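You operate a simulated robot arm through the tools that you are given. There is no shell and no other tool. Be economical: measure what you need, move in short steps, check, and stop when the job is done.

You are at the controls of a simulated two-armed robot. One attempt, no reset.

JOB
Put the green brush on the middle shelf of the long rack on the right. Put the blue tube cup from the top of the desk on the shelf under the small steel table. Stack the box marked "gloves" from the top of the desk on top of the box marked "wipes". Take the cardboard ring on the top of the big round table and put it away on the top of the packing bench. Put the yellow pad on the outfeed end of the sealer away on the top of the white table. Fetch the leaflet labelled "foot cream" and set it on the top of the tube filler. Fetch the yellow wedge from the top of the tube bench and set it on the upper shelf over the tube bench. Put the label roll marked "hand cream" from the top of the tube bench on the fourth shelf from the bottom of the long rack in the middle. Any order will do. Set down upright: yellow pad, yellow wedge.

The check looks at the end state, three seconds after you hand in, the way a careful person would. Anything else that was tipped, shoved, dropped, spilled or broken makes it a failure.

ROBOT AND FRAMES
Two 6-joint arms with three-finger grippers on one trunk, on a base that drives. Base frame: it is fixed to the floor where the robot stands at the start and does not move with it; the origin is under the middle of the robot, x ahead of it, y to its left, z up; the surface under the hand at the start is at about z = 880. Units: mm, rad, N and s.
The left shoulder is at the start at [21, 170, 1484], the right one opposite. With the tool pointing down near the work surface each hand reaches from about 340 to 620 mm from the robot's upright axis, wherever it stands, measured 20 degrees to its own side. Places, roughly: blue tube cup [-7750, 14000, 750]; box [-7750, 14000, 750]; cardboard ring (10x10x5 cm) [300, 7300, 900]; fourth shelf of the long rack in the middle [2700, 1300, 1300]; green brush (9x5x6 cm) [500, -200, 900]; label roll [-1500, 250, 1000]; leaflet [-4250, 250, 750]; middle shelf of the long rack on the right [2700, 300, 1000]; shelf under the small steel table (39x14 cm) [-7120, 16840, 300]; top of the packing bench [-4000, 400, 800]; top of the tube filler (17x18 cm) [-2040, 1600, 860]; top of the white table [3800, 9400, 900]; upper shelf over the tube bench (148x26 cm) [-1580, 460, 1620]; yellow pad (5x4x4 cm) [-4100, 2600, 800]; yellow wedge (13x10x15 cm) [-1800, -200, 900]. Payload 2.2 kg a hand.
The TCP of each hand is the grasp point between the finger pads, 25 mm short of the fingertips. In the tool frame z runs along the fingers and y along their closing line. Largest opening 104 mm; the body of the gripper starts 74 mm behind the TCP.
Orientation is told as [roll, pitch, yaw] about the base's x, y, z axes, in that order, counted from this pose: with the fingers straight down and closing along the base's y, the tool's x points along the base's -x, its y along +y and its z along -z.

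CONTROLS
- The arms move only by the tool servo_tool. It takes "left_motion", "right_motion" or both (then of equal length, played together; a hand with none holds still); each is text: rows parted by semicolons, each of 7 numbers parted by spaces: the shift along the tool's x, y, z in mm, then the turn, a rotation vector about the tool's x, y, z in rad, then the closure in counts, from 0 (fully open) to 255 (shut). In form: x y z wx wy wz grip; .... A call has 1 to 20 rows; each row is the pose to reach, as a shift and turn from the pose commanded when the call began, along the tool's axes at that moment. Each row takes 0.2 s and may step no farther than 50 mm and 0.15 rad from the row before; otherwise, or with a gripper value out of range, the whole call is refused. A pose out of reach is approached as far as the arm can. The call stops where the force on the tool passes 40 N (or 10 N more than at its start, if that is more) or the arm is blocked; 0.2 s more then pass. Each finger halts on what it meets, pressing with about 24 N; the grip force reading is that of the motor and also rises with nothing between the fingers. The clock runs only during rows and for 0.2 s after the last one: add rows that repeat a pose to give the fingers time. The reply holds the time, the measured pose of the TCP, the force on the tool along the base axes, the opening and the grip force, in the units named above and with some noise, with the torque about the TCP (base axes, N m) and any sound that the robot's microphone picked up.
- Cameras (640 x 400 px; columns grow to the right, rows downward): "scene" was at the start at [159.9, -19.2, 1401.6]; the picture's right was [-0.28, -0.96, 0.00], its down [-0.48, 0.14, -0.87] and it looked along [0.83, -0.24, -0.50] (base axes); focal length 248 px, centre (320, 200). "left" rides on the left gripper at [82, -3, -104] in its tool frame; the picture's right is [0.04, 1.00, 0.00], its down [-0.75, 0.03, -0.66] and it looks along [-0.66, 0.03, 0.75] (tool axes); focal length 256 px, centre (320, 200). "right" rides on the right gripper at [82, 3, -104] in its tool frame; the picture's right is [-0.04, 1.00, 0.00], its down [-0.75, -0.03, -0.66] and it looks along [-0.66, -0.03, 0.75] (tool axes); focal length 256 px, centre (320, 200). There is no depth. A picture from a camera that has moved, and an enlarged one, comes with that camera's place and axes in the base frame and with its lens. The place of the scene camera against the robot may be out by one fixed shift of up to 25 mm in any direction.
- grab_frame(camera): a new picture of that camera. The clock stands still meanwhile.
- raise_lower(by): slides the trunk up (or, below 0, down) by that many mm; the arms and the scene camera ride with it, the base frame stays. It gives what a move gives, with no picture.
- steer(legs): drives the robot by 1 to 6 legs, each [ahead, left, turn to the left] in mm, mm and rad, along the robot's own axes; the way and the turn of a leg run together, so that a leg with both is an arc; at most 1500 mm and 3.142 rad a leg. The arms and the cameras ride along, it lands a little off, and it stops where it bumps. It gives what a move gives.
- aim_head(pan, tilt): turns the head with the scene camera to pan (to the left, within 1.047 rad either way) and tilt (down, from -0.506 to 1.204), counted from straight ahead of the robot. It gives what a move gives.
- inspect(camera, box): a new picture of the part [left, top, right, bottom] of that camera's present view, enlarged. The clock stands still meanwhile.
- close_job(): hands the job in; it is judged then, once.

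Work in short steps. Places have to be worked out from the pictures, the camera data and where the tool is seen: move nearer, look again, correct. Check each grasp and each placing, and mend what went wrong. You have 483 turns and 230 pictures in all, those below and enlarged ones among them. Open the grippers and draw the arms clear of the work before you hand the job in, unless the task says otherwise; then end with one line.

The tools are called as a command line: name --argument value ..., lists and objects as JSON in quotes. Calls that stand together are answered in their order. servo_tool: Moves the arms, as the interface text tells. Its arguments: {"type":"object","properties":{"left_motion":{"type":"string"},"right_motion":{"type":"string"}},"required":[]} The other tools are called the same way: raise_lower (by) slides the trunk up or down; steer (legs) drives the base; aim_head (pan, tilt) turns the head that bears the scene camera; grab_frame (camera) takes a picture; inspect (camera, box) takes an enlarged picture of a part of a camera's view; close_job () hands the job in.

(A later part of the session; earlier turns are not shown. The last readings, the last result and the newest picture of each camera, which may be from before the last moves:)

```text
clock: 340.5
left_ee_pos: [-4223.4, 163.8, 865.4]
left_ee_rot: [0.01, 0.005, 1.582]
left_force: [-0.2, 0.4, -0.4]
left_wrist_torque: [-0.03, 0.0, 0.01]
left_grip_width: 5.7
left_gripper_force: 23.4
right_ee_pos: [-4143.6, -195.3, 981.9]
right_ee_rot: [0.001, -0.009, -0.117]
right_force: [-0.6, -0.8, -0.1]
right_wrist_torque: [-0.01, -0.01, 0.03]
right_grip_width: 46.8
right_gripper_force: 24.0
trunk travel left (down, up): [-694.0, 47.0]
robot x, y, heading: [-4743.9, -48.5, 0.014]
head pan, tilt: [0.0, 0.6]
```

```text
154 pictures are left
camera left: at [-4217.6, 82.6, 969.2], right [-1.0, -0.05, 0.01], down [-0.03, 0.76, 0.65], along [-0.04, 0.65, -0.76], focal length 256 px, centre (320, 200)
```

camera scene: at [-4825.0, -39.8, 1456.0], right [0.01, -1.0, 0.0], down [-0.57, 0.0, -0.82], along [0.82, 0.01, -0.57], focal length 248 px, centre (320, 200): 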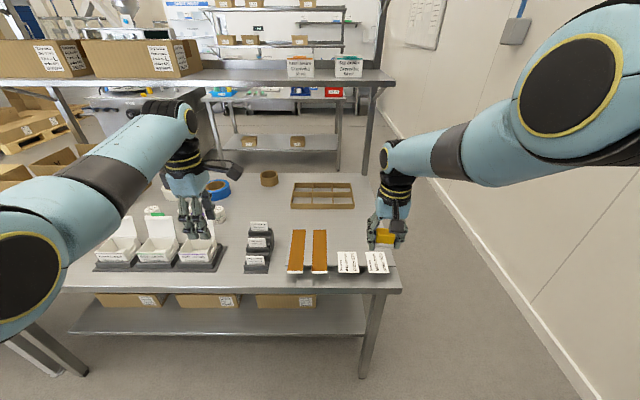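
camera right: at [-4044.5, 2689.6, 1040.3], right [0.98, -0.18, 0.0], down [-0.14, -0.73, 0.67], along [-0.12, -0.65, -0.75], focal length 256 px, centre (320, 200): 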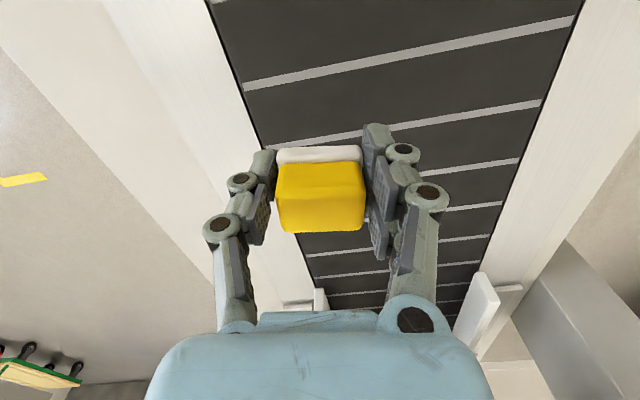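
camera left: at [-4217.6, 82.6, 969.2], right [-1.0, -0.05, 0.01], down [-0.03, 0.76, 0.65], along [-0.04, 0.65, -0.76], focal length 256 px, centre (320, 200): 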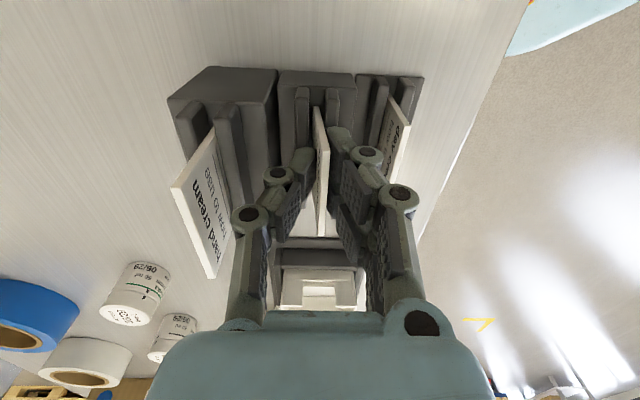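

Gripped (5.7 mm thick). Lift with trunk and arm and check.

raise_lower --by 46

servo_tool --left_motion "0 0 -40 0 0 0 255; 0 0 -80 0 0 0 255; 0 0 -120 0 0 0 255; 0 0 -120 0 0 0 255"

grab_frame --camera "left"

grab_frame --camera "scene"

```text
clock: 341.4
left_ee_pos: [-4223.2, 164.1, 911.5]
left_ee_rot: [0.009, 0.003, 1.581]
left_force: [0.1, 0.0, 0.3]
left_wrist_torque: [-0.01, 0.04, 0.0]
left_grip_width: 5.9
left_gripper_force: 24.1
right_ee_pos: [-4143.8, -196.4, 1027.8]
right_ee_rot: [0.0, -0.009, -0.117]
right_force: [-0.3, 0.1, 0.2]
right_wrist_torque: [-0.03, -0.02, 0.01]
right_grip_width: 46.8
right_gripper_force: 24.2
trunk travel left (down, up): [-740.0, 1.0]
robot x, y, heading: [-4746.8, -43.0, 0.006]
head pan, tilt: [0.0, 0.6]
```

```text
clock: 342.4
left_ee_pos: [-4222.6, 164.9, 1032.1]
left_ee_rot: [0.011, 0.004, 1.584]
left_force: [-0.3, 0.0, -0.3]
left_wrist_torque: [0.01, 0.0, -0.02]
left_grip_width: 6.1
left_gripper_force: 23.8
right_ee_pos: [-4143.3, -195.7, 1028.1]
right_ee_rot: [0.001, -0.011, -0.116]
right_force: [0.8, 0.1, -0.2]
right_wrist_torque: [-0.01, 0.0, 0.03]
right_grip_width: 46.8
right_gripper_force: 24.0
trunk travel left (down, up): [-740.0, 1.0]
robot x, y, heading: [-4748.3, -46.5, 0.015]
head pan, tilt: [0.0, 0.6]
```

```text
153 pictures are left
camera left: at [-4216.7, 82.1, 1135.7], right [-1.0, -0.05, 0.01], down [-0.03, 0.76, 0.65], along [-0.04, 0.65, -0.76], focal length 256 px, centre (320, 200)
```

left: 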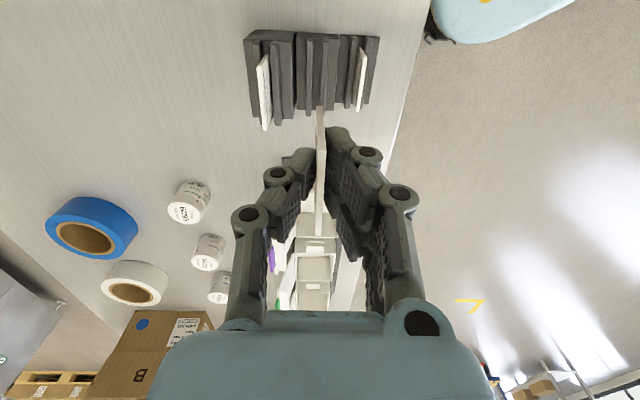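

```text
152 pictures are left
camera scene: at [-4586.1, -36.9, 1459.0], right [0.01, -1.0, 0.0], down [-0.57, -0.01, -0.82], along [0.82, 0.01, -0.57], focal length 248 px, centre (320, 200)
```

scene: 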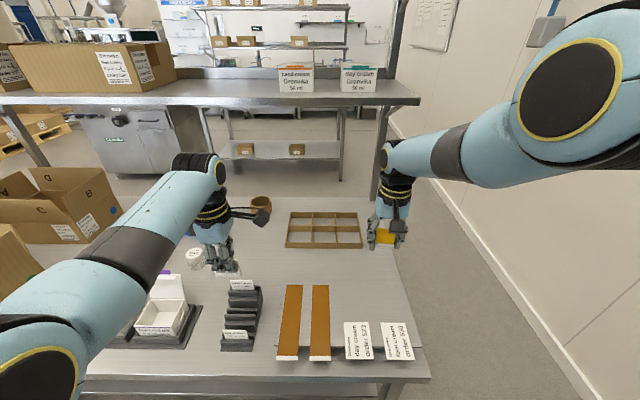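

Leaflet is held. Back out west, and return around the north end of the sealer to the tube filler.

steer --legs '[[-230, 0, 0], [0, 0, 1.55], [1450, 0, 0], [1450, 0, 0], [500, 0, 0], [0, 0, -1.57]]'

aim_head --pan -0.3 --tilt 0.35

grab_frame --camera "scene"

```text
clock: 367.7
left_ee_pos: [-4175.9, 3519.3, 1031.5]
left_ee_rot: [0.009, 0.003, 1.519]
left_force: [0.2, -0.4, 0.7]
left_wrist_torque: [0.04, 0.0, 0.05]
left_grip_width: 6.1
left_gripper_force: 24.1
right_ee_pos: [-4119.3, 3157.0, 1027.8]
right_ee_rot: [0.001, -0.01, -0.18]
right_force: [0.1, -0.4, -0.2]
right_wrist_torque: [-0.03, -0.01, 0.01]
right_grip_width: 46.8
right_gripper_force: 23.8
trunk travel left (down, up): [-740.0, 1.0]
robot x, y, heading: [-4707.7, 3345.0, -0.05]
head pan, tilt: [0.0, 0.6]
```

```text
clock: 368.5
left_ee_pos: [-4174.9, 3519.9, 1031.8]
left_ee_rot: [0.009, 0.004, 1.518]
left_force: [0.3, -0.2, -0.5]
left_wrist_torque: [0.03, -0.02, -0.03]
left_grip_width: 6.3
left_gripper_force: 23.7
right_ee_pos: [-4118.9, 3155.9, 1027.4]
right_ee_rot: [-0.002, -0.011, -0.18]
right_force: [0.4, -0.9, -0.1]
right_wrist_torque: [0.02, -0.01, -0.01]
right_grip_width: 46.9
right_gripper_force: 24.4
trunk travel left (down, up): [-740.0, 1.0]
robot x, y, heading: [-4713.0, 3346.4, -0.051]
head pan, tilt: [-0.3, 0.351]
```

```text
151 pictures are left
camera scene: at [-4551.9, 3315.8, 1481.8], right [-0.34, -0.94, 0.0], down [-0.32, 0.12, -0.94], along [0.88, -0.32, -0.34], focal length 248 px, centre (320, 200)
```

scene: 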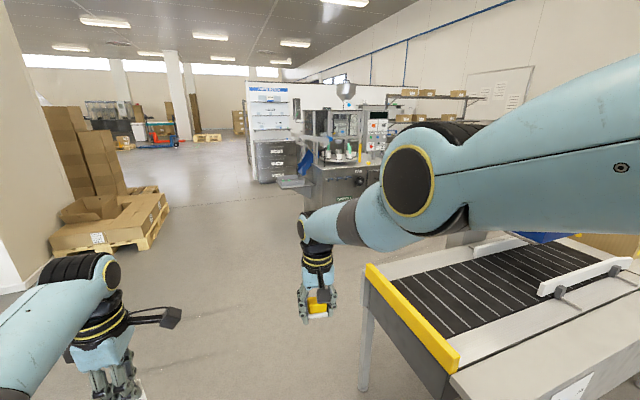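

Tube filler is visible ahead-right. Drive east 1450 and zoom on it.

steer --legs '[[1450, 0, 0], [500, 0, -0.6]]'

aim_head --pan -0.2 --tilt 0.35

grab_frame --camera "scene"

```text
clock: 378.0
left_ee_pos: [-2292.3, 2986.0, 1032.0]
left_ee_rot: [0.008, 0.002, 0.945]
left_force: [0.1, -0.1, -0.4]
left_wrist_torque: [0.01, 0.05, 0.0]
left_grip_width: 6.1
left_gripper_force: 24.0
right_ee_pos: [-2442.3, 2650.7, 1026.7]
right_ee_rot: [-0.001, -0.009, -0.757]
right_force: [-0.8, 0.3, -0.2]
right_wrist_torque: [0.01, 0.02, 0.01]
right_grip_width: 46.6
right_gripper_force: 23.9
trunk travel left (down, up): [-740.0, 1.0]
robot x, y, heading: [-2836.6, 3132.3, -0.628]
head pan, tilt: [-0.3, 0.351]
```

```text
clock: 378.7
left_ee_pos: [-2291.9, 2985.5, 1032.2]
left_ee_rot: [0.008, 0.003, 0.943]
left_force: [0.6, 0.1, 0.3]
left_wrist_torque: [-0.03, 0.02, 0.0]
left_grip_width: 6.2
left_gripper_force: 24.1
right_ee_pos: [-2442.0, 2651.0, 1028.0]
right_ee_rot: [-0.001, -0.008, -0.755]
right_force: [0.9, 0.5, -0.5]
right_wrist_torque: [0.0, 0.01, 0.03]
right_grip_width: 46.7
right_gripper_force: 23.9
trunk travel left (down, up): [-740.0, 1.0]
robot x, y, heading: [-2836.9, 3127.9, -0.629]
head pan, tilt: [-0.201, 0.351]
```

```text
150 pictures are left
camera scene: at [-2714.3, 3027.2, 1481.8], right [-0.74, -0.68, 0.0], down [-0.23, 0.25, -0.94], along [0.64, -0.69, -0.34], focal length 248 px, centre (320, 200)
```

scene: 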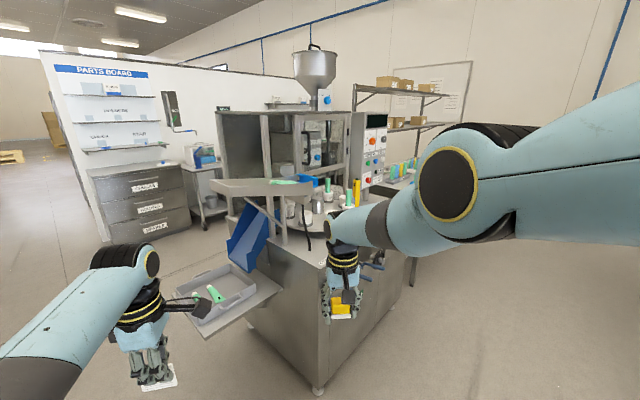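

inspect --camera "scene" --box '[190, 120, 430, 280]'

```text
2.50 times, centred on (310, 200) of scene
camera zoom: at [-2714.3, 3027.2, 1481.8], right [-0.74, -0.68, 0.0], down [-0.23, 0.25, -0.94], along [0.64, -0.69, -0.34], focal length 621 px, centre (345, 200)
```

zoom: 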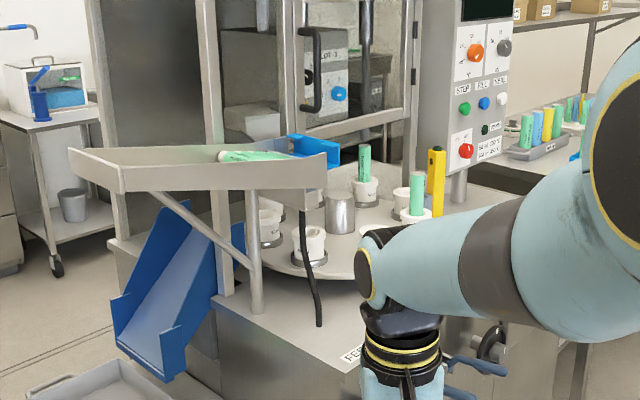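

The filler cabinet's west face is near x≈-2060…-2100. I'll face east further south at [-2900,1650] to see its front top area.

steer --legs '[[0, 0, 0.635], [-70, 0, 0], [0, -1450, 0]]'

aim_head --pan 0.0 --tilt 0.45

grab_frame --camera "scene"

```text
clock: 388.2
left_ee_pos: [-2388.4, 1876.8, 1033.0]
left_ee_rot: [0.008, 0.003, 1.55]
left_force: [0.6, -0.5, 0.2]
left_wrist_torque: [0.0, 0.01, -0.03]
left_grip_width: 5.9
left_gripper_force: 24.5
right_ee_pos: [-2320.1, 1515.5, 1027.8]
right_ee_rot: [0.002, -0.011, -0.15]
right_force: [0.6, 0.2, -0.3]
right_wrist_torque: [0.0, 0.03, -0.03]
right_grip_width: 46.7
right_gripper_force: 23.8
trunk travel left (down, up): [-740.0, 1.0]
robot x, y, heading: [-2917.9, 1684.0, -0.018]
head pan, tilt: [-0.201, 0.351]
```

```text
clock: 389.0
left_ee_pos: [-2388.5, 1875.2, 1030.5]
left_ee_rot: [0.009, 0.003, 1.55]
left_force: [-0.1, -0.2, 0.2]
left_wrist_torque: [-0.03, 0.01, 0.03]
left_grip_width: 5.9
left_gripper_force: 23.9
right_ee_pos: [-2319.9, 1515.1, 1028.3]
right_ee_rot: [0.0, -0.01, -0.149]
right_force: [0.6, -0.9, -0.2]
right_wrist_torque: [0.02, -0.01, -0.01]
right_grip_width: 46.6
right_gripper_force: 23.3
trunk travel left (down, up): [-740.0, 1.0]
robot x, y, heading: [-2918.9, 1682.4, -0.016]
head pan, tilt: [0.0, 0.45]
```

```text
148 pictures are left
camera scene: at [-2754.8, 1687.7, 1472.6], right [-0.02, -1.0, 0.0], down [-0.44, 0.01, -0.9], along [0.9, -0.02, -0.44], focal length 248 px, centre (320, 200)
```

scene: 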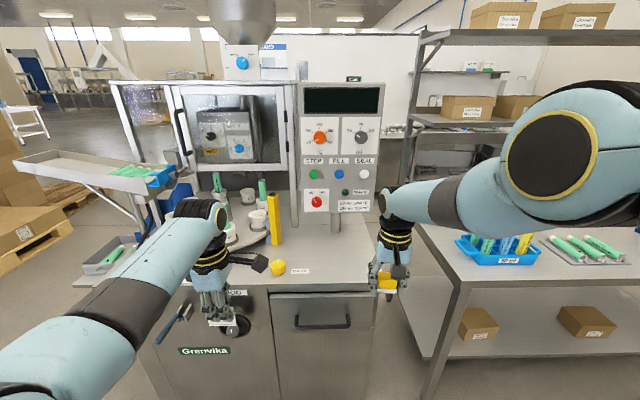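

The free spot on the cabinet top (about [-2040,1600], front edge x≈-2139) is visible right of the small yellow knob. I'll back up, lower the trunk, then pitch the left tool horizontal so the leaflet can be laid flat.

steer --legs '[[-200, 0, 0.016]]'

raise_lower --by -350

servo_tool --left_motion "0 -12 -18 0.12 0 0 255; 0 -24 -36 0.24 0 0 255; 0 -36 -54 0.36 0 0 255; 0 -48 -72 0.48 0 0 255; 0 -60 -90 0.6 0 0 255; 0 -72 -108 0.72 0 0 255; 0 -84 -126 0.84 0 0 255; 0 -96 -144 0.96 0 0 255; 0 -108 -162 1.08 0 0 255; 0 -120 -180 1.2 0 0 255; 0 -132 -198 1.32 0 0 255; 0 -140 -216 1.4 0 0 255; 0 -140 -216 1.4 0 0 255" --right_motion "0 0 -30 0 0 0 225; 0 0 -60 0 0 0 225; 0 0 -90 0 0 0 225; 0 0 -120 0 0 0 225; 0 0 -150 0 0 0 225; 0 0 -180 0 0 0 225; 0 0 -210 0 0 0 225; 0 0 -230 0 0 0 225; 0 0 -230 0 0 0 225; 0 0 -230 0 0 0 225; 0 0 -230 0 0 0 225; 0 0 -230 0 0 0 225; 0 0 -230 0 0 0 225"

grab_frame --camera "scene"

```text
clock: 390.6
left_ee_pos: [-2590.5, 1886.1, 1031.1]
left_ee_rot: [0.006, 0.002, 1.561]
left_force: [-0.1, -0.2, 0.5]
left_wrist_torque: [0.01, -0.05, 0.03]
left_grip_width: 6.1
left_gripper_force: 24.4
right_ee_pos: [-2518.7, 1525.2, 1028.5]
right_ee_rot: [0.0, -0.012, -0.139]
right_force: [-1.1, -0.6, -0.6]
right_wrist_torque: [0.01, 0.0, -0.01]
right_grip_width: 46.9
right_gripper_force: 23.8
trunk travel left (down, up): [-740.0, 1.0]
robot x, y, heading: [-3119.9, 1686.9, -0.005]
head pan, tilt: [0.0, 0.45]
```

```text
clock: 394.0
left_ee_pos: [-2590.8, 1884.9, 682.9]
left_ee_rot: [0.009, 0.004, 1.562]
left_force: [-0.3, -0.2, 0.1]
left_wrist_torque: [0.01, -0.04, -0.02]
left_grip_width: 5.8
left_gripper_force: 24.1
right_ee_pos: [-2533.4, 1525.1, 646.4]
right_ee_rot: [-0.007, 0.043, -0.139]
right_force: [0.9, 0.5, -0.4]
right_wrist_torque: [0.01, 0.0, 0.04]
right_grip_width: 46.6
right_gripper_force: 23.7
trunk travel left (down, up): [-390.0, 351.0]
robot x, y, heading: [-3120.5, 1691.6, -0.01]
head pan, tilt: [0.0, 0.45]
```

```text
clock: 396.8
left_ee_pos: [-2449.0, 1885.6, 894.6]
left_ee_rot: [-1.393, 0.004, 1.561]
left_force: [0.4, 0.2, 0.7]
left_wrist_torque: [0.0, 0.01, 0.02]
left_grip_width: 5.8
left_gripper_force: 23.5
right_ee_pos: [-2453.1, 1536.9, 864.1]
right_ee_rot: [-0.008, 0.046, -0.139]
right_force: [-0.6, -0.7, -0.1]
right_wrist_torque: [0.0, 0.03, -0.03]
right_grip_width: 46.6
right_gripper_force: 24.2
right hand out of reach, approached as far as the arm can: row 1, 2, 3, 4, 5, 6, 7, 8, 9, 10, 11, 12, 13
trunk travel left (down, up): [-390.0, 351.0]
robot x, y, heading: [-3122.4, 1690.6, -0.011]
head pan, tilt: [0.0, 0.45]
```

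```text
147 pictures are left
camera scene: at [-2950.2, 1692.8, 1118.6], right [-0.01, -1.0, 0.0], down [-0.44, 0.0, -0.9], along [0.9, -0.01, -0.44], focal length 248 px, centre (320, 200)
```

scene: 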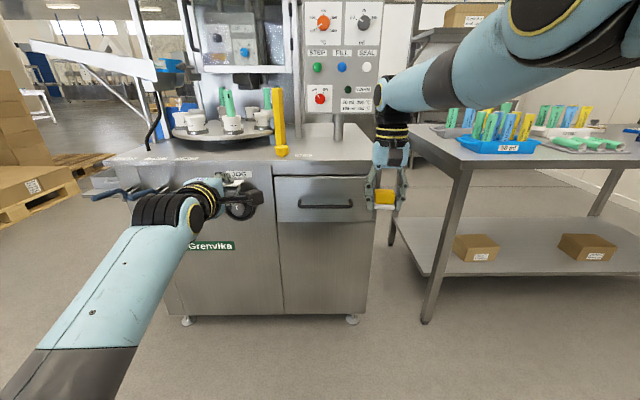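

Tool horizontal now. Check the leaflet in the left camera.

grab_frame --camera "left"

inspect --camera "scene" --box '[120, 130, 320, 260]'

```text
146 pictures are left
camera left: at [-2551.1, 1804.9, 916.5], right [-0.18, -0.04, -0.98], down [-0.64, 0.76, 0.08], along [0.74, 0.65, -0.16], focal length 256 px, centre (320, 200)
```

left: 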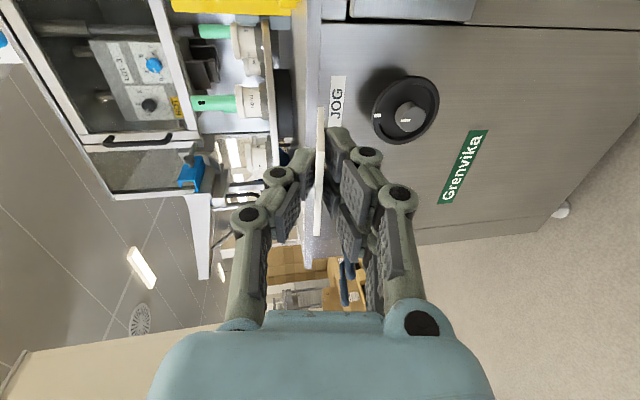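

```text
3.08 times, centred on (220, 195) of scene
camera zoom: at [-2950.2, 1692.8, 1118.6], right [-0.01, -1.0, 0.0], down [-0.44, 0.0, -0.9], along [0.9, -0.01, -0.44], focal length 764 px, centre (628, 215)
```

zoom: 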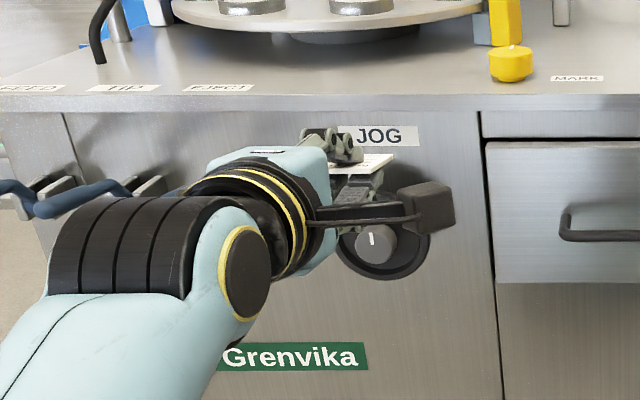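

Leaflet is well held. Raise the trunk 30 mm, then strafe and approach so the TCP gets to about [-2115,1610].

raise_lower --by 30

steer --legs '[[0, -272, 0], [270, 0, 0]]'

grab_frame --camera "scene"

```text
clock: 397.5
left_ee_pos: [-2447.8, 1883.8, 925.8]
left_ee_rot: [-1.391, 0.004, 1.562]
left_force: [-0.5, 0.3, -0.5]
left_wrist_torque: [-0.02, 0.0, -0.01]
left_grip_width: 5.9
left_gripper_force: 24.3
right_ee_pos: [-2450.5, 1533.9, 900.0]
right_ee_rot: [-0.006, 0.035, -0.139]
right_force: [0.7, 0.2, -0.2]
right_wrist_torque: [0.0, 0.03, 0.0]
right_grip_width: 46.7
right_gripper_force: 23.7
trunk travel left (down, up): [-420.0, 321.0]
robot x, y, heading: [-3121.1, 1689.6, -0.011]
head pan, tilt: [0.0, 0.45]
```

```text
clock: 401.0
left_ee_pos: [-2174.1, 1611.6, 926.3]
left_ee_rot: [-1.392, 0.003, 1.564]
left_force: [0.9, 1.1, -0.1]
left_wrist_torque: [-0.04, -0.01, 0.01]
left_grip_width: 6.0
left_gripper_force: 23.9
right_ee_pos: [-2175.5, 1258.7, 901.2]
right_ee_rot: [-0.003, 0.035, -0.136]
right_force: [-0.5, 0.7, -1.1]
right_wrist_torque: [-0.01, 0.01, 0.01]
right_grip_width: 46.8
right_gripper_force: 23.8
trunk travel left (down, up): [-420.0, 321.0]
robot x, y, heading: [-2844.5, 1413.9, -0.002]
head pan, tilt: [0.0, 0.45]
```

```text
144 pictures are left
camera scene: at [-2676.8, 1417.8, 1149.3], right [-0.01, -1.0, 0.0], down [-0.44, 0.0, -0.9], along [0.9, -0.01, -0.44], focal length 248 px, centre (320, 200)
```

scene: 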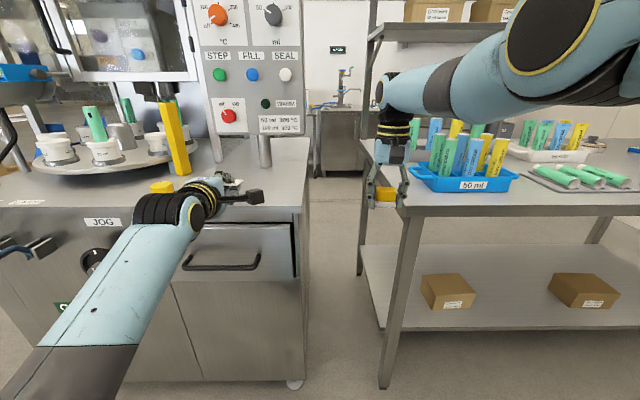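

The pad hand is near the tube bench corner; shift it inward (+y) 40 mm, then advance the last 55 mm.

servo_tool --right_motion "5 20 -5 0 0 0 225; 10 40 -10 0 0 0 225; 10 40 -10 0 0 0 225"

steer --legs '[[55, 0, 0]]'

grab_frame --camera "left"

inspect --camera "scene" --box '[120, 130, 320, 260]'

```text
clock: 401.8
left_ee_pos: [-2176.4, 1609.8, 926.2]
left_ee_rot: [-1.389, 0.003, 1.562]
left_force: [-0.1, -0.3, 0.0]
left_wrist_torque: [0.01, -0.01, 0.02]
left_grip_width: 6.0
left_gripper_force: 23.8
right_ee_pos: [-2182.0, 1301.0, 908.7]
right_ee_rot: [-0.006, 0.035, -0.137]
right_force: [0.2, -0.7, -0.4]
right_wrist_torque: [0.01, -0.02, -0.02]
right_grip_width: 46.9
right_gripper_force: 24.0
trunk travel left (down, up): [-420.0, 321.0]
robot x, y, heading: [-2849.2, 1413.9, -0.006]
head pan, tilt: [0.0, 0.45]
```

```text
clock: 402.7
left_ee_pos: [-2119.9, 1609.3, 926.0]
left_ee_rot: [-1.389, 0.004, 1.564]
left_force: [1.1, -0.2, -1.1]
left_wrist_torque: [-0.02, -0.05, 0.02]
left_grip_width: 6.1
left_gripper_force: 23.7
right_ee_pos: [-2126.5, 1301.3, 907.7]
right_ee_rot: [-0.005, 0.035, -0.139]
right_force: [-0.2, 0.0, -0.7]
right_wrist_torque: [0.01, 0.07, 0.01]
right_grip_width: 46.7
right_gripper_force: 24.1
trunk travel left (down, up): [-420.0, 321.0]
robot x, y, heading: [-2790.8, 1413.1, -0.006]
head pan, tilt: [0.0, 0.45]
```

```text
143 pictures are left
camera left: at [-2221.0, 1529.6, 947.1], right [-0.18, -0.04, -0.98], down [-0.65, 0.76, 0.09], along [0.74, 0.65, -0.16], focal length 256 px, centre (320, 200)
```

left: 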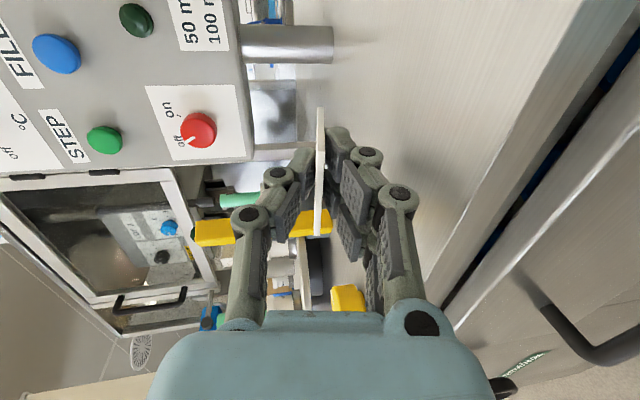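

```text
3.08 times, centred on (220, 195) of scene
camera zoom: at [-2621.1, 1417.4, 1149.1], right [-0.01, -1.0, 0.0], down [-0.44, 0.0, -0.9], along [0.9, -0.01, -0.44], focal length 764 px, centre (628, 215)
```

zoom: 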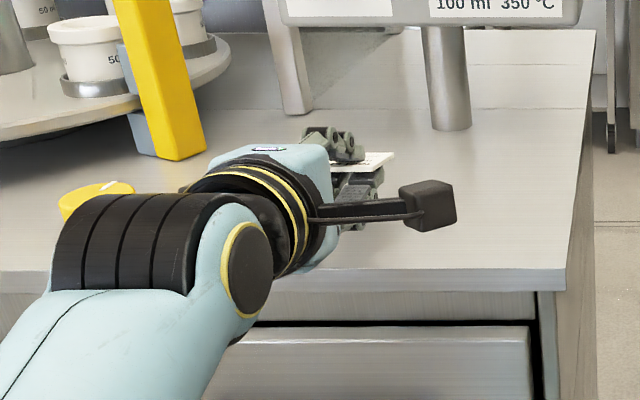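

Front edge ≈ -2150. Advance 22 mm more, then lower via trunk to just above the surface.

steer --legs '[[24, 0, 0]]'

raise_lower --by -36

grab_frame --camera "left"

inspect --camera "scene" --box '[160, 140, 320, 240]'

```text
clock: 403.5
left_ee_pos: [-2095.6, 1608.7, 925.6]
left_ee_rot: [-1.39, 0.003, 1.563]
left_force: [0.3, -1.2, -0.4]
left_wrist_torque: [-0.01, -0.06, 0.0]
left_grip_width: 6.0
left_gripper_force: 24.5
right_ee_pos: [-2102.2, 1301.0, 906.8]
right_ee_rot: [-0.006, 0.035, -0.139]
right_force: [1.1, -0.7, -0.8]
right_wrist_torque: [0.01, 0.05, 0.0]
right_grip_width: 46.7
right_gripper_force: 23.9
trunk travel left (down, up): [-420.0, 321.0]
robot x, y, heading: [-2767.2, 1413.2, -0.007]
head pan, tilt: [0.0, 0.45]
```

```text
clock: 404.3
left_ee_pos: [-2097.7, 1609.4, 889.9]
left_ee_rot: [-1.392, 0.003, 1.562]
left_force: [0.7, -0.3, 1.2]
left_wrist_torque: [0.01, 0.0, -0.02]
left_grip_width: 5.9
left_gripper_force: 23.8
right_ee_pos: [-2102.5, 1300.8, 871.9]
right_ee_rot: [-0.005, 0.034, -0.137]
right_force: [0.5, 1.2, -0.5]
right_wrist_torque: [-0.03, 0.0, 0.01]
right_grip_width: 46.6
right_gripper_force: 23.4
trunk travel left (down, up): [-384.0, 357.0]
robot x, y, heading: [-2763.8, 1409.8, -0.005]
head pan, tilt: [0.0, 0.45]
```

```text
141 pictures are left
camera left: at [-2198.1, 1529.2, 912.3], right [-0.18, -0.04, -0.98], down [-0.65, 0.76, 0.08], along [0.74, 0.65, -0.16], focal length 256 px, centre (320, 200)
```

left: 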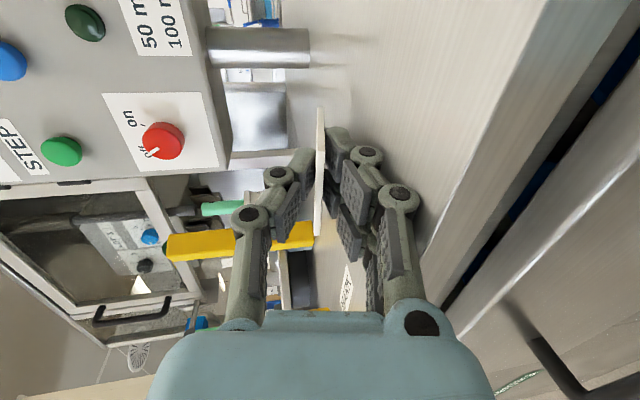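

```text
4.00 times, centred on (240, 190) of scene
camera zoom: at [-2597.2, 1417.2, 1112.5], right [-0.01, -1.0, 0.0], down [-0.44, 0.0, -0.9], along [0.9, -0.01, -0.44], focal length 994 px, centre (640, 240)
```

zoom: 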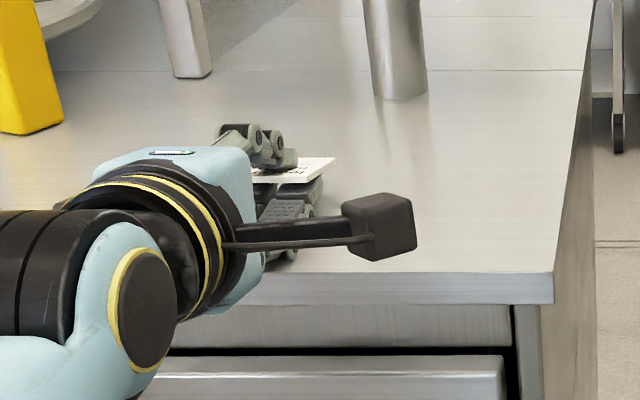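

Edge confirmed at ≈-2153, gripper body is clear. Lower in small steps.

raise_lower --by -8

raise_lower --by -6

```text
clock: 404.9
left_ee_pos: [-2096.8, 1609.3, 888.2]
left_ee_rot: [-1.403, 0.005, 1.565]
left_force: [2.4, 1.7, 23.5]
left_wrist_torque: [0.26, 0.8, -0.08]
left_grip_width: 6.1
left_gripper_force: 23.8
right_ee_pos: [-2104.2, 1301.3, 865.7]
right_ee_rot: [-0.005, 0.034, -0.138]
right_force: [-0.3, -0.3, -0.8]
right_wrist_torque: [0.0, 0.01, -0.01]
right_grip_width: 46.5
right_gripper_force: 23.4
trunk travel left (down, up): [-376.0, 365.0]
robot x, y, heading: [-2769.3, 1410.6, -0.008]
head pan, tilt: [0.0, 0.45]
```

```text
clock: 405.3
left_ee_pos: [-2096.0, 1610.7, 889.4]
left_ee_rot: [-1.416, 0.004, 1.565]
left_force: [2.3, 0.4, 10.2]
left_wrist_torque: [0.15, 0.31, -0.03]
left_grip_width: 6.1
left_gripper_force: 24.0
right_ee_pos: [-2102.7, 1301.5, 860.2]
right_ee_rot: [-0.004, 0.035, -0.138]
right_force: [0.1, 0.1, -0.9]
right_wrist_torque: [-0.03, 0.04, -0.01]
right_grip_width: 46.8
right_gripper_force: 24.5
trunk travel left (down, up): [-373.0, 369.0]
robot x, y, heading: [-2769.3, 1410.8, -0.007]
head pan, tilt: [0.0, 0.45]
stopped: the force on the tool passed its limit at 44 N (the readings are from after the stop); the commanded pose is now the measured one
```

Contact. Open gradually while rising a little so the lower finger stays off the surface, then retract straight back.

servo_tool --left_motion "0 -4 0 0 0 0 238; 0 -8 0 0 0 0 225; 0 -9 0 0 0 0 215; 0 -9 0 0 0 0 215; 0 -9 -20 0 0 0 215; 0 -9 -50 0 0 0 215; 0 -9 -90 0 0 0 215; 0 -9 -130 0 0 0 215"

grab_frame --camera "scene"

```text
clock: 407.1
left_ee_pos: [-2222.1, 1613.6, 918.5]
left_ee_rot: [-1.413, -0.006, 1.562]
left_force: [0.0, 0.6, -0.1]
left_wrist_torque: [0.0, -0.01, -0.02]
left_grip_width: 16.2
left_gripper_force: 0.1
right_ee_pos: [-2102.6, 1300.6, 860.7]
right_ee_rot: [-0.006, 0.035, -0.137]
right_force: [-0.9, -0.5, -0.5]
right_wrist_torque: [0.0, 0.01, -0.02]
right_grip_width: 46.9
right_gripper_force: 24.1
trunk travel left (down, up): [-373.0, 369.0]
robot x, y, heading: [-2766.6, 1414.2, -0.012]
head pan, tilt: [0.0, 0.45]
```

```text
139 pictures are left
camera scene: at [-2597.0, 1417.3, 1100.5], right [-0.01, -1.0, 0.0], down [-0.44, 0.0, -0.9], along [0.9, -0.01, -0.44], focal length 248 px, centre (320, 200)
```

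scene: 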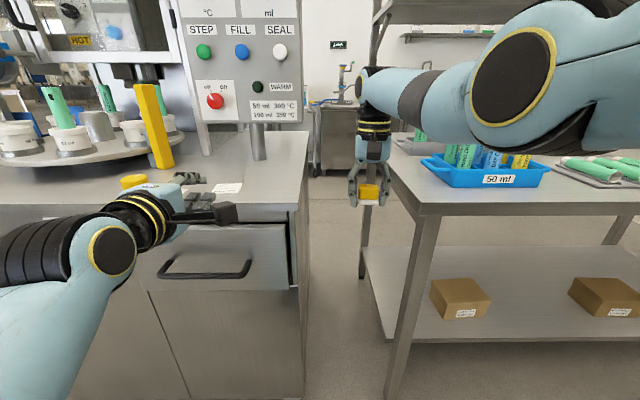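

inspect --camera "scene" --box '[160, 150, 320, 250]'

```text
4.00 times, centred on (240, 200) of scene
camera zoom: at [-2597.0, 1417.3, 1100.5], right [-0.01, -1.0, 0.0], down [-0.44, 0.0, -0.9], along [0.9, -0.01, -0.44], focal length 994 px, centre (640, 200)
```

zoom: 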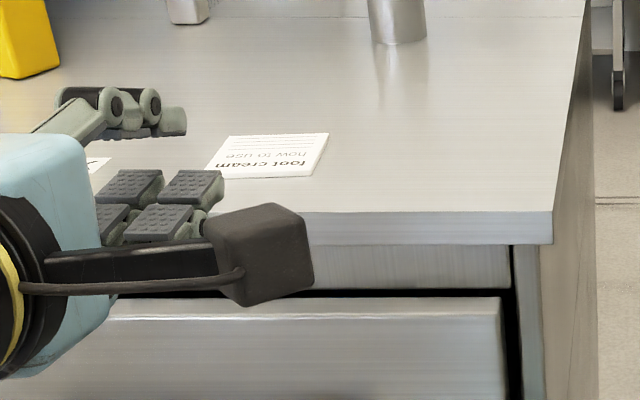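

The "foot cream" leaflet lies flat on the filler top. Back away, restore the left tool to pointing down, raise the trunk.

steer --legs '[[-280, 0, 0]]'

servo_tool --left_motion "0 10 2 -0.12 0 0 100; 0 20 4 -0.24 0 0 0; 0 30 6 -0.36 0 0 0; 0 40 8 -0.48 0 0 0; 0 50 10 -0.6 0 0 0; 0 60 10 -0.72 0 0 0; 0 70 10 -0.84 0 0 0; 0 80 10 -0.96 0 0 0; 0 90 10 -1.08 0 0 0; 0 100 10 -1.2 0 0 0; 0 110 10 -1.32 0 0 0; 0 120 10 -1.41 0 0 0; 0 120 10 -1.41 0 0 0"

raise_lower --by 340

steer --legs '[[0, -900, 0]]'

aim_head --pan 0.0 --tilt 0.4

grab_frame --camera "scene"

```text
clock: 409.1
left_ee_pos: [-2502.7, 1616.9, 914.5]
left_ee_rot: [-1.408, -0.006, 1.565]
left_force: [-1.1, 0.5, -0.7]
left_wrist_torque: [-0.01, -0.02, 0.03]
left_grip_width: 16.4
left_gripper_force: 0.1
right_ee_pos: [-2383.4, 1303.9, 861.3]
right_ee_rot: [-0.005, 0.032, -0.137]
right_force: [0.3, -0.1, -0.7]
right_wrist_torque: [0.0, -0.01, 0.0]
right_grip_width: 46.4
right_gripper_force: 24.2
trunk travel left (down, up): [-373.0, 369.0]
robot x, y, heading: [-3046.4, 1413.9, -0.006]
head pan, tilt: [0.0, 0.45]
```

```text
clock: 411.9
left_ee_pos: [-2512.6, 1617.6, 793.0]
left_ee_rot: [0.0, -0.006, 1.566]
left_force: [0.8, -1.0, 0.0]
left_wrist_torque: [-0.02, 0.01, -0.01]
left_grip_width: 104.1
left_gripper_force: 0.1
right_ee_pos: [-2383.1, 1304.3, 861.3]
right_ee_rot: [-0.005, 0.034, -0.135]
right_force: [-0.2, 0.3, -0.7]
right_wrist_torque: [0.01, 0.0, -0.04]
right_grip_width: 46.7
right_gripper_force: 24.0
trunk travel left (down, up): [-373.0, 369.0]
robot x, y, heading: [-3047.2, 1415.5, -0.001]
head pan, tilt: [0.0, 0.45]
```

```text
clock: 415.2
left_ee_pos: [-2512.1, 1617.6, 1134.7]
left_ee_rot: [0.001, -0.004, 1.566]
left_force: [0.2, 0.2, 0.4]
left_wrist_torque: [-0.03, 0.0, -0.04]
left_grip_width: 103.8
left_gripper_force: 0.0
right_ee_pos: [-2381.5, 1305.2, 1229.9]
right_ee_rot: [0.0, -0.011, -0.137]
right_force: [0.5, 1.3, -1.1]
right_wrist_torque: [-0.03, 0.01, 0.04]
right_grip_width: 46.8
right_gripper_force: 24.5
trunk travel left (down, up): [-713.0, 29.0]
robot x, y, heading: [-3044.6, 1412.1, -0.007]
head pan, tilt: [0.0, 0.45]
```

```text
clock: 420.0
left_ee_pos: [-2517.4, 717.3, 1133.2]
left_ee_rot: [0.0, -0.005, 1.567]
left_force: [-0.3, 0.5, -0.9]
left_wrist_torque: [0.03, 0.02, 0.01]
left_grip_width: 103.9
left_gripper_force: 0.0
right_ee_pos: [-2384.6, 405.4, 1229.8]
right_ee_rot: [0.003, -0.009, -0.135]
right_force: [0.3, 0.3, -0.2]
right_wrist_torque: [-0.01, 0.01, 0.0]
right_grip_width: 46.6
right_gripper_force: 23.8
trunk travel left (down, up): [-713.0, 29.0]
robot x, y, heading: [-3053.6, 514.4, -0.0]
head pan, tilt: [0.0, 0.45]
```

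```text
clock: 420.6
left_ee_pos: [-2516.7, 718.0, 1134.9]
left_ee_rot: [0.003, -0.005, 1.568]
left_force: [0.3, 0.3, -1.2]
left_wrist_torque: [-0.01, 0.0, -0.03]
left_grip_width: 104.0
left_gripper_force: 0.1
right_ee_pos: [-2385.3, 405.9, 1230.6]
right_ee_rot: [0.002, -0.01, -0.134]
right_force: [0.1, -0.8, 0.0]
right_wrist_torque: [-0.01, -0.03, 0.02]
right_grip_width: 46.6
right_gripper_force: 23.8
trunk travel left (down, up): [-713.0, 29.0]
robot x, y, heading: [-3050.3, 518.5, -0.008]
head pan, tilt: [0.0, 0.4]
```

```text
137 pictures are left
camera scene: at [-2885.9, 519.2, 1449.4], right [0.0, -1.0, 0.0], down [-0.39, 0.0, -0.92], along [0.92, 0.0, -0.39], focal length 248 px, centre (320, 200)
```

scene: 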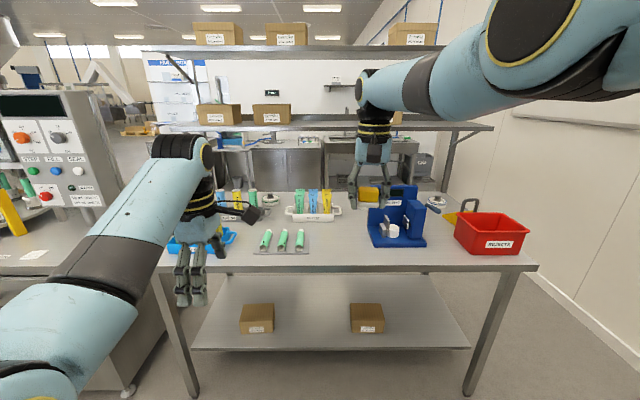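

inspect --camera "scene" --box '[240, 160, 540, 280]'

```text
2.13 times, centred on (390, 220) of scene
camera zoom: at [-2885.9, 519.2, 1449.4], right [0.0, -1.0, 0.0], down [-0.39, 0.0, -0.92], along [0.92, 0.0, -0.39], focal length 530 px, centre (171, 157)
```

zoom: 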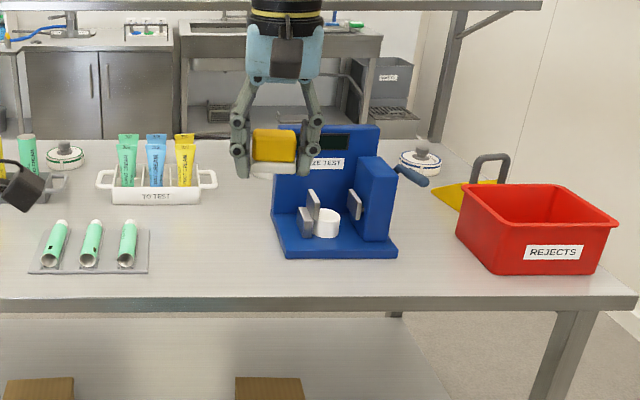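

The wedge (yellow with grey arch handle) is behind the red bin at about [-1820,-180]; label rolls are near the bench's east edge. I'll pull the pad hand in and approach the wedge from the west with the left hand.

servo_tool --right_motion "20 0 40 0 0 0 225; 40 0 80 0 0 0 225; 60 0 110 0 0 0 225; 80 0 140 0 0 0 225; 100 0 150 0 0 0 225; 100 0 150 0 0 0 225"

steer --legs '[[0, -900, 0], [300, 0, 0]]'

aim_head --pan 0.3 --tilt 0.5

grab_frame --camera "scene"

```text
clock: 422.0
left_ee_pos: [-2517.1, 717.0, 1134.8]
left_ee_rot: [0.0, -0.007, 1.567]
left_force: [-0.2, -0.2, -0.9]
left_wrist_torque: [0.02, -0.03, -0.05]
left_grip_width: 104.1
left_gripper_force: 0.0
right_ee_pos: [-2481.8, 418.2, 1078.7]
right_ee_rot: [-0.002, -0.013, -0.136]
right_force: [0.0, 0.2, -0.1]
right_wrist_torque: [0.02, 0.02, 0.02]
right_grip_width: 46.8
right_gripper_force: 23.3
trunk travel left (down, up): [-713.0, 29.0]
robot x, y, heading: [-3050.0, 515.1, -0.004]
head pan, tilt: [0.0, 0.4]
```

```text
clock: 428.4
left_ee_pos: [-2228.6, -199.7, 1134.5]
left_ee_rot: [0.003, -0.005, 1.556]
left_force: [-0.2, 0.2, 0.5]
left_wrist_torque: [0.02, 0.01, 0.02]
left_grip_width: 104.0
left_gripper_force: 0.0
right_ee_pos: [-2196.6, -498.9, 1079.4]
right_ee_rot: [0.0, -0.01, -0.145]
right_force: [0.6, 0.1, 0.3]
right_wrist_torque: [0.02, 0.05, 0.01]
right_grip_width: 46.7
right_gripper_force: 23.8
trunk travel left (down, up): [-713.0, 29.0]
robot x, y, heading: [-2763.0, -396.0, -0.014]
head pan, tilt: [0.0, 0.4]
```

```text
clock: 429.2
left_ee_pos: [-2227.6, -200.4, 1134.6]
left_ee_rot: [0.002, -0.006, 1.555]
left_force: [-0.3, 0.0, -0.3]
left_wrist_torque: [0.02, -0.01, 0.02]
left_grip_width: 104.1
left_gripper_force: 0.1
right_ee_pos: [-2197.3, -499.2, 1079.9]
right_ee_rot: [0.001, -0.012, -0.143]
right_force: [0.3, 0.5, -0.4]
right_wrist_torque: [0.01, 0.0, 0.04]
right_grip_width: 46.4
right_gripper_force: 24.3
trunk travel left (down, up): [-713.0, 29.0]
robot x, y, heading: [-2764.5, -399.7, -0.013]
head pan, tilt: [0.3, 0.499]
```

```text
135 pictures are left
camera scene: at [-2605.0, -368.0, 1440.4], right [0.28, -0.96, 0.0], down [-0.46, -0.13, -0.88], along [0.84, 0.25, -0.48], focal length 248 px, centre (320, 200)
```

scene: 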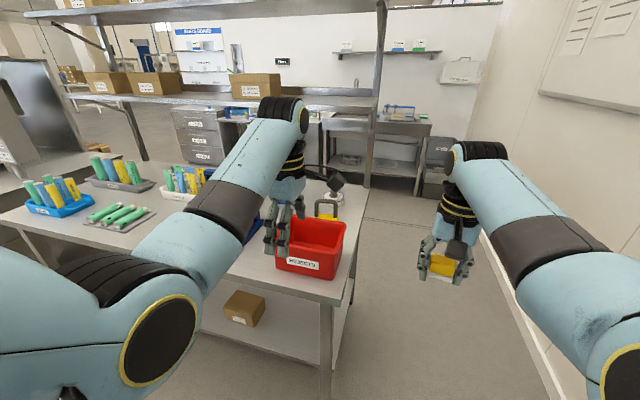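

The wedge is only ~100 mm from the bench's south end, so I'll approach it from the south (gap to wall is ~900 mm). Pull in the pad hand, strafe south, turn north.

servo_tool --right_motion "35 -10 10 0 0 0 225; 70 -20 20 0 0 0 225; 105 -30 30 0 0 0 225; 140 -40 40 0 0 0 225; 140 -40 40 0 0 0 225"

steer --legs '[[0, -370, 0], [0, 0, 1.584]]'

aim_head --pan -0.5 --tilt 0.5

grab_frame --camera "scene"

```text
clock: 430.1
left_ee_pos: [-2229.4, -201.3, 1135.4]
left_ee_rot: [0.0, -0.004, 1.558]
left_force: [0.3, 0.8, 1.0]
left_wrist_torque: [-0.02, -0.03, -0.02]
left_grip_width: 104.3
left_gripper_force: 0.1
right_ee_pos: [-2283.7, -613.6, 1054.5]
right_ee_rot: [-0.151, -0.084, -0.191]
right_force: [-0.9, 1.0, -0.9]
right_wrist_torque: [0.02, -0.02, -0.01]
right_grip_width: 46.7
right_gripper_force: 23.9
trunk travel left (down, up): [-713.0, 29.0]
robot x, y, heading: [-2764.3, -397.8, -0.017]
head pan, tilt: [0.3, 0.499]
stopped in row 4 (right hand): the arm was blocked; the commanded pose is now the measured one
```

```text
clock: 436.3
left_ee_pos: [-2985.7, -239.8, 1134.7]
left_ee_rot: [0.003, -0.005, -3.126]
left_force: [-0.1, 0.4, 0.9]
left_wrist_torque: [-0.02, 0.04, 0.02]
left_grip_width: 104.2
left_gripper_force: 0.0
right_ee_pos: [-2570.3, -283.2, 1053.7]
right_ee_rot: [-0.154, -0.08, 1.413]
right_force: [0.7, 0.5, -1.0]
right_wrist_torque: [-0.01, -0.03, -0.01]
right_grip_width: 46.9
right_gripper_force: 23.9
trunk travel left (down, up): [-713.0, 29.0]
robot x, y, heading: [-2768.1, -769.4, 1.587]
head pan, tilt: [0.3, 0.499]
```

```text
clock: 437.4
left_ee_pos: [-2984.8, -241.3, 1134.3]
left_ee_rot: [0.001, -0.007, -3.128]
left_force: [-1.3, 0.0, 0.3]
left_wrist_torque: [-0.02, -0.02, -0.04]
left_grip_width: 103.8
left_gripper_force: 0.1
right_ee_pos: [-2569.6, -283.0, 1053.9]
right_ee_rot: [-0.151, -0.08, 1.412]
right_force: [-0.2, 0.5, -0.7]
right_wrist_torque: [0.03, 0.01, -0.03]
right_grip_width: 46.6
right_gripper_force: 24.1
trunk travel left (down, up): [-713.0, 29.0]
robot x, y, heading: [-2771.0, -772.3, 1.585]
head pan, tilt: [-0.499, 0.499]
```

```text
134 pictures are left
camera scene: at [-2726.8, -613.5, 1440.4], right [0.89, -0.46, 0.0], down [-0.22, -0.42, -0.88], along [0.41, 0.78, -0.48], focal length 248 px, centre (320, 200)
```

scene: 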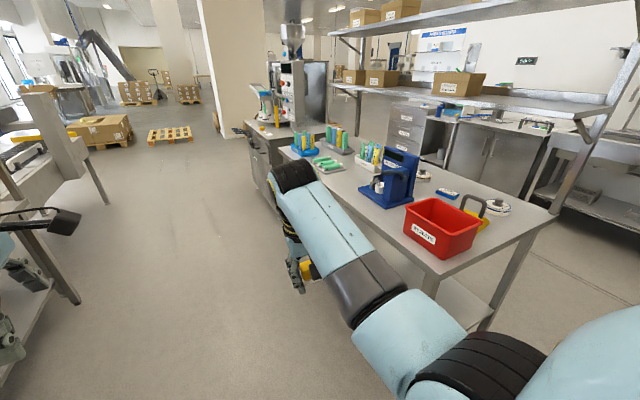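

Now strafe east along the bench's south end to about x≈-1900 and look.

steer --legs '[[0, -850, 0]]'

aim_head --pan -0.1 --tilt 0.7

grab_frame --camera "scene"

```text
clock: 442.0
left_ee_pos: [-2135.4, -226.0, 1133.8]
left_ee_rot: [0.0, -0.006, -3.119]
left_force: [-0.7, -0.1, -0.3]
left_wrist_torque: [0.02, 0.0, -0.02]
left_grip_width: 104.0
left_gripper_force: 0.1
right_ee_pos: [-1719.9, -265.6, 1052.0]
right_ee_rot: [-0.149, -0.081, 1.422]
right_force: [0.4, -0.4, -0.7]
right_wrist_torque: [0.02, 0.01, 0.0]
right_grip_width: 46.9
right_gripper_force: 23.9
trunk travel left (down, up): [-713.0, 29.0]
robot x, y, heading: [-1914.1, -753.4, 1.593]
head pan, tilt: [-0.499, 0.499]
```

```text
clock: 442.8
left_ee_pos: [-2134.9, -225.0, 1133.5]
left_ee_rot: [0.001, -0.005, -3.117]
left_force: [-0.2, 0.4, 1.0]
left_wrist_torque: [0.02, -0.03, -0.01]
left_grip_width: 103.9
left_gripper_force: 0.0
right_ee_pos: [-1720.0, -264.6, 1053.7]
right_ee_rot: [-0.153, -0.079, 1.422]
right_force: [-0.2, -0.4, 0.7]
right_wrist_torque: [0.01, 0.02, 0.0]
right_grip_width: 46.5
right_gripper_force: 24.2
trunk travel left (down, up): [-713.0, 29.0]
robot x, y, heading: [-1917.4, -751.9, 1.594]
head pan, tilt: [-0.099, 0.7]
```

```text
133 pictures are left
camera scene: at [-1909.2, -592.6, 1422.7], right [1.0, -0.08, 0.0], down [-0.05, -0.64, -0.76], along [0.06, 0.76, -0.64], focal length 248 px, centre (320, 200)
```

scene: 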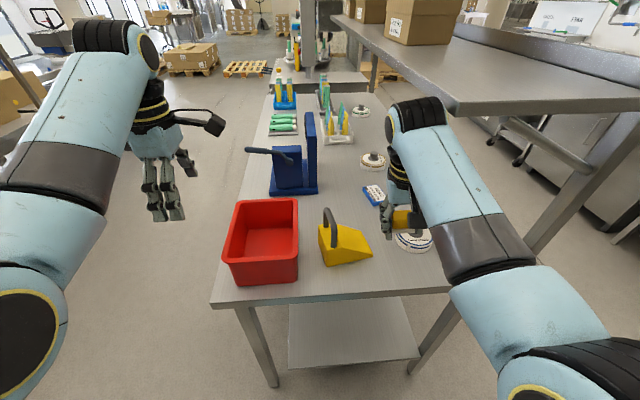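

inspect --camera "scene" --box '[220, 180, 440, 310]'

```text
2.91 times, centred on (330, 245) of scene
camera zoom: at [-1909.2, -592.6, 1422.7], right [1.0, -0.08, 0.0], down [-0.05, -0.64, -0.76], along [0.06, 0.76, -0.64], focal length 723 px, centre (291, 69)
```

zoom: 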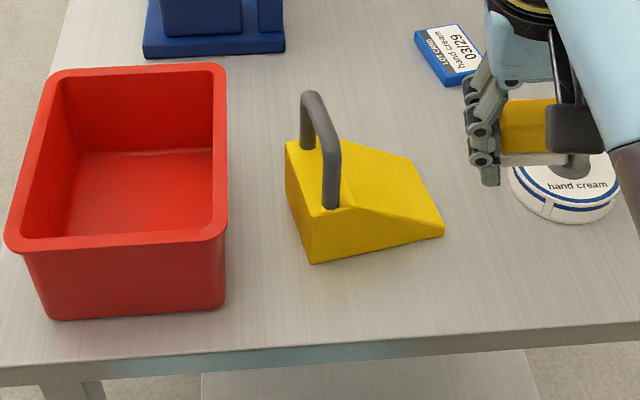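

The wedge has an arch handle whose bar runs roughly along y (centre ≈[-1848,-157], top z≈1008), and the "hand cream" roll lies at ≈[-1610,-144]. I'll back up 60 mm, lower/straighten the pad hand, and rotate the left hand to close across the bar.

steer --legs '[[-65, 0, 0]]'

servo_tool --right_motion "0 0 10 -0.02 0.01 0 225; 0 0 20 -0.04 0.02 0 225; 0 0 30 -0.06 0.03 0 225; 0 0 40 -0.08 0.04 0 225; 0 0 50 -0.1 0.05 0 225; 0 0 60 -0.12 0.06 0 225; 0 0 70 -0.14 0.07 0 225; 0 0 80 -0.15 0.08 0 225; 0 0 80 -0.15 0.08 0 225; 0 0 80 -0.15 0.08 0 225" --left_motion "0 0 0 0 0 0.14 0; 0 0 0 0 0 0.28 0; 0 0 0 0 0 0.42 0; 0 0 0 0 0 0.56 0; 0 0 0 0 0 0.7 0; 0 0 0 0 0 0.84 0; 0 0 0 0 0 0.98 0; 0 0 0 0 0 1.12 0; 0 0 0 0 0 1.26 0; 0 0 0 0 0 1.394 0"

```text
clock: 443.8
left_ee_pos: [-2134.6, -294.0, 1136.2]
left_ee_rot: [0.002, -0.006, -3.117]
left_force: [1.4, 0.0, -0.2]
left_wrist_torque: [0.02, 0.04, -0.02]
left_grip_width: 104.3
left_gripper_force: 0.1
right_ee_pos: [-1717.6, -332.4, 1054.2]
right_ee_rot: [-0.149, -0.082, 1.422]
right_force: [0.1, -1.0, -0.1]
right_wrist_torque: [0.06, 0.01, -0.01]
right_grip_width: 46.8
right_gripper_force: 24.1
trunk travel left (down, up): [-713.0, 29.0]
robot x, y, heading: [-1915.9, -820.8, 1.59]
head pan, tilt: [-0.099, 0.7]
```

```text
clock: 446.0
left_ee_pos: [-2134.1, -291.7, 1133.7]
left_ee_rot: [0.005, 0.0, 1.77]
left_force: [0.1, -0.1, -0.2]
left_wrist_torque: [0.01, 0.0, 0.01]
left_grip_width: 104.0
left_gripper_force: 0.1
right_ee_pos: [-1704.9, -327.3, 975.5]
right_ee_rot: [0.0, -0.001, 1.414]
right_force: [1.0, -0.2, -0.2]
right_wrist_torque: [0.01, -0.01, 0.03]
right_grip_width: 46.7
right_gripper_force: 24.2
trunk travel left (down, up): [-713.0, 29.0]
robot x, y, heading: [-1915.2, -820.5, 1.593]
head pan, tilt: [-0.099, 0.7]
```

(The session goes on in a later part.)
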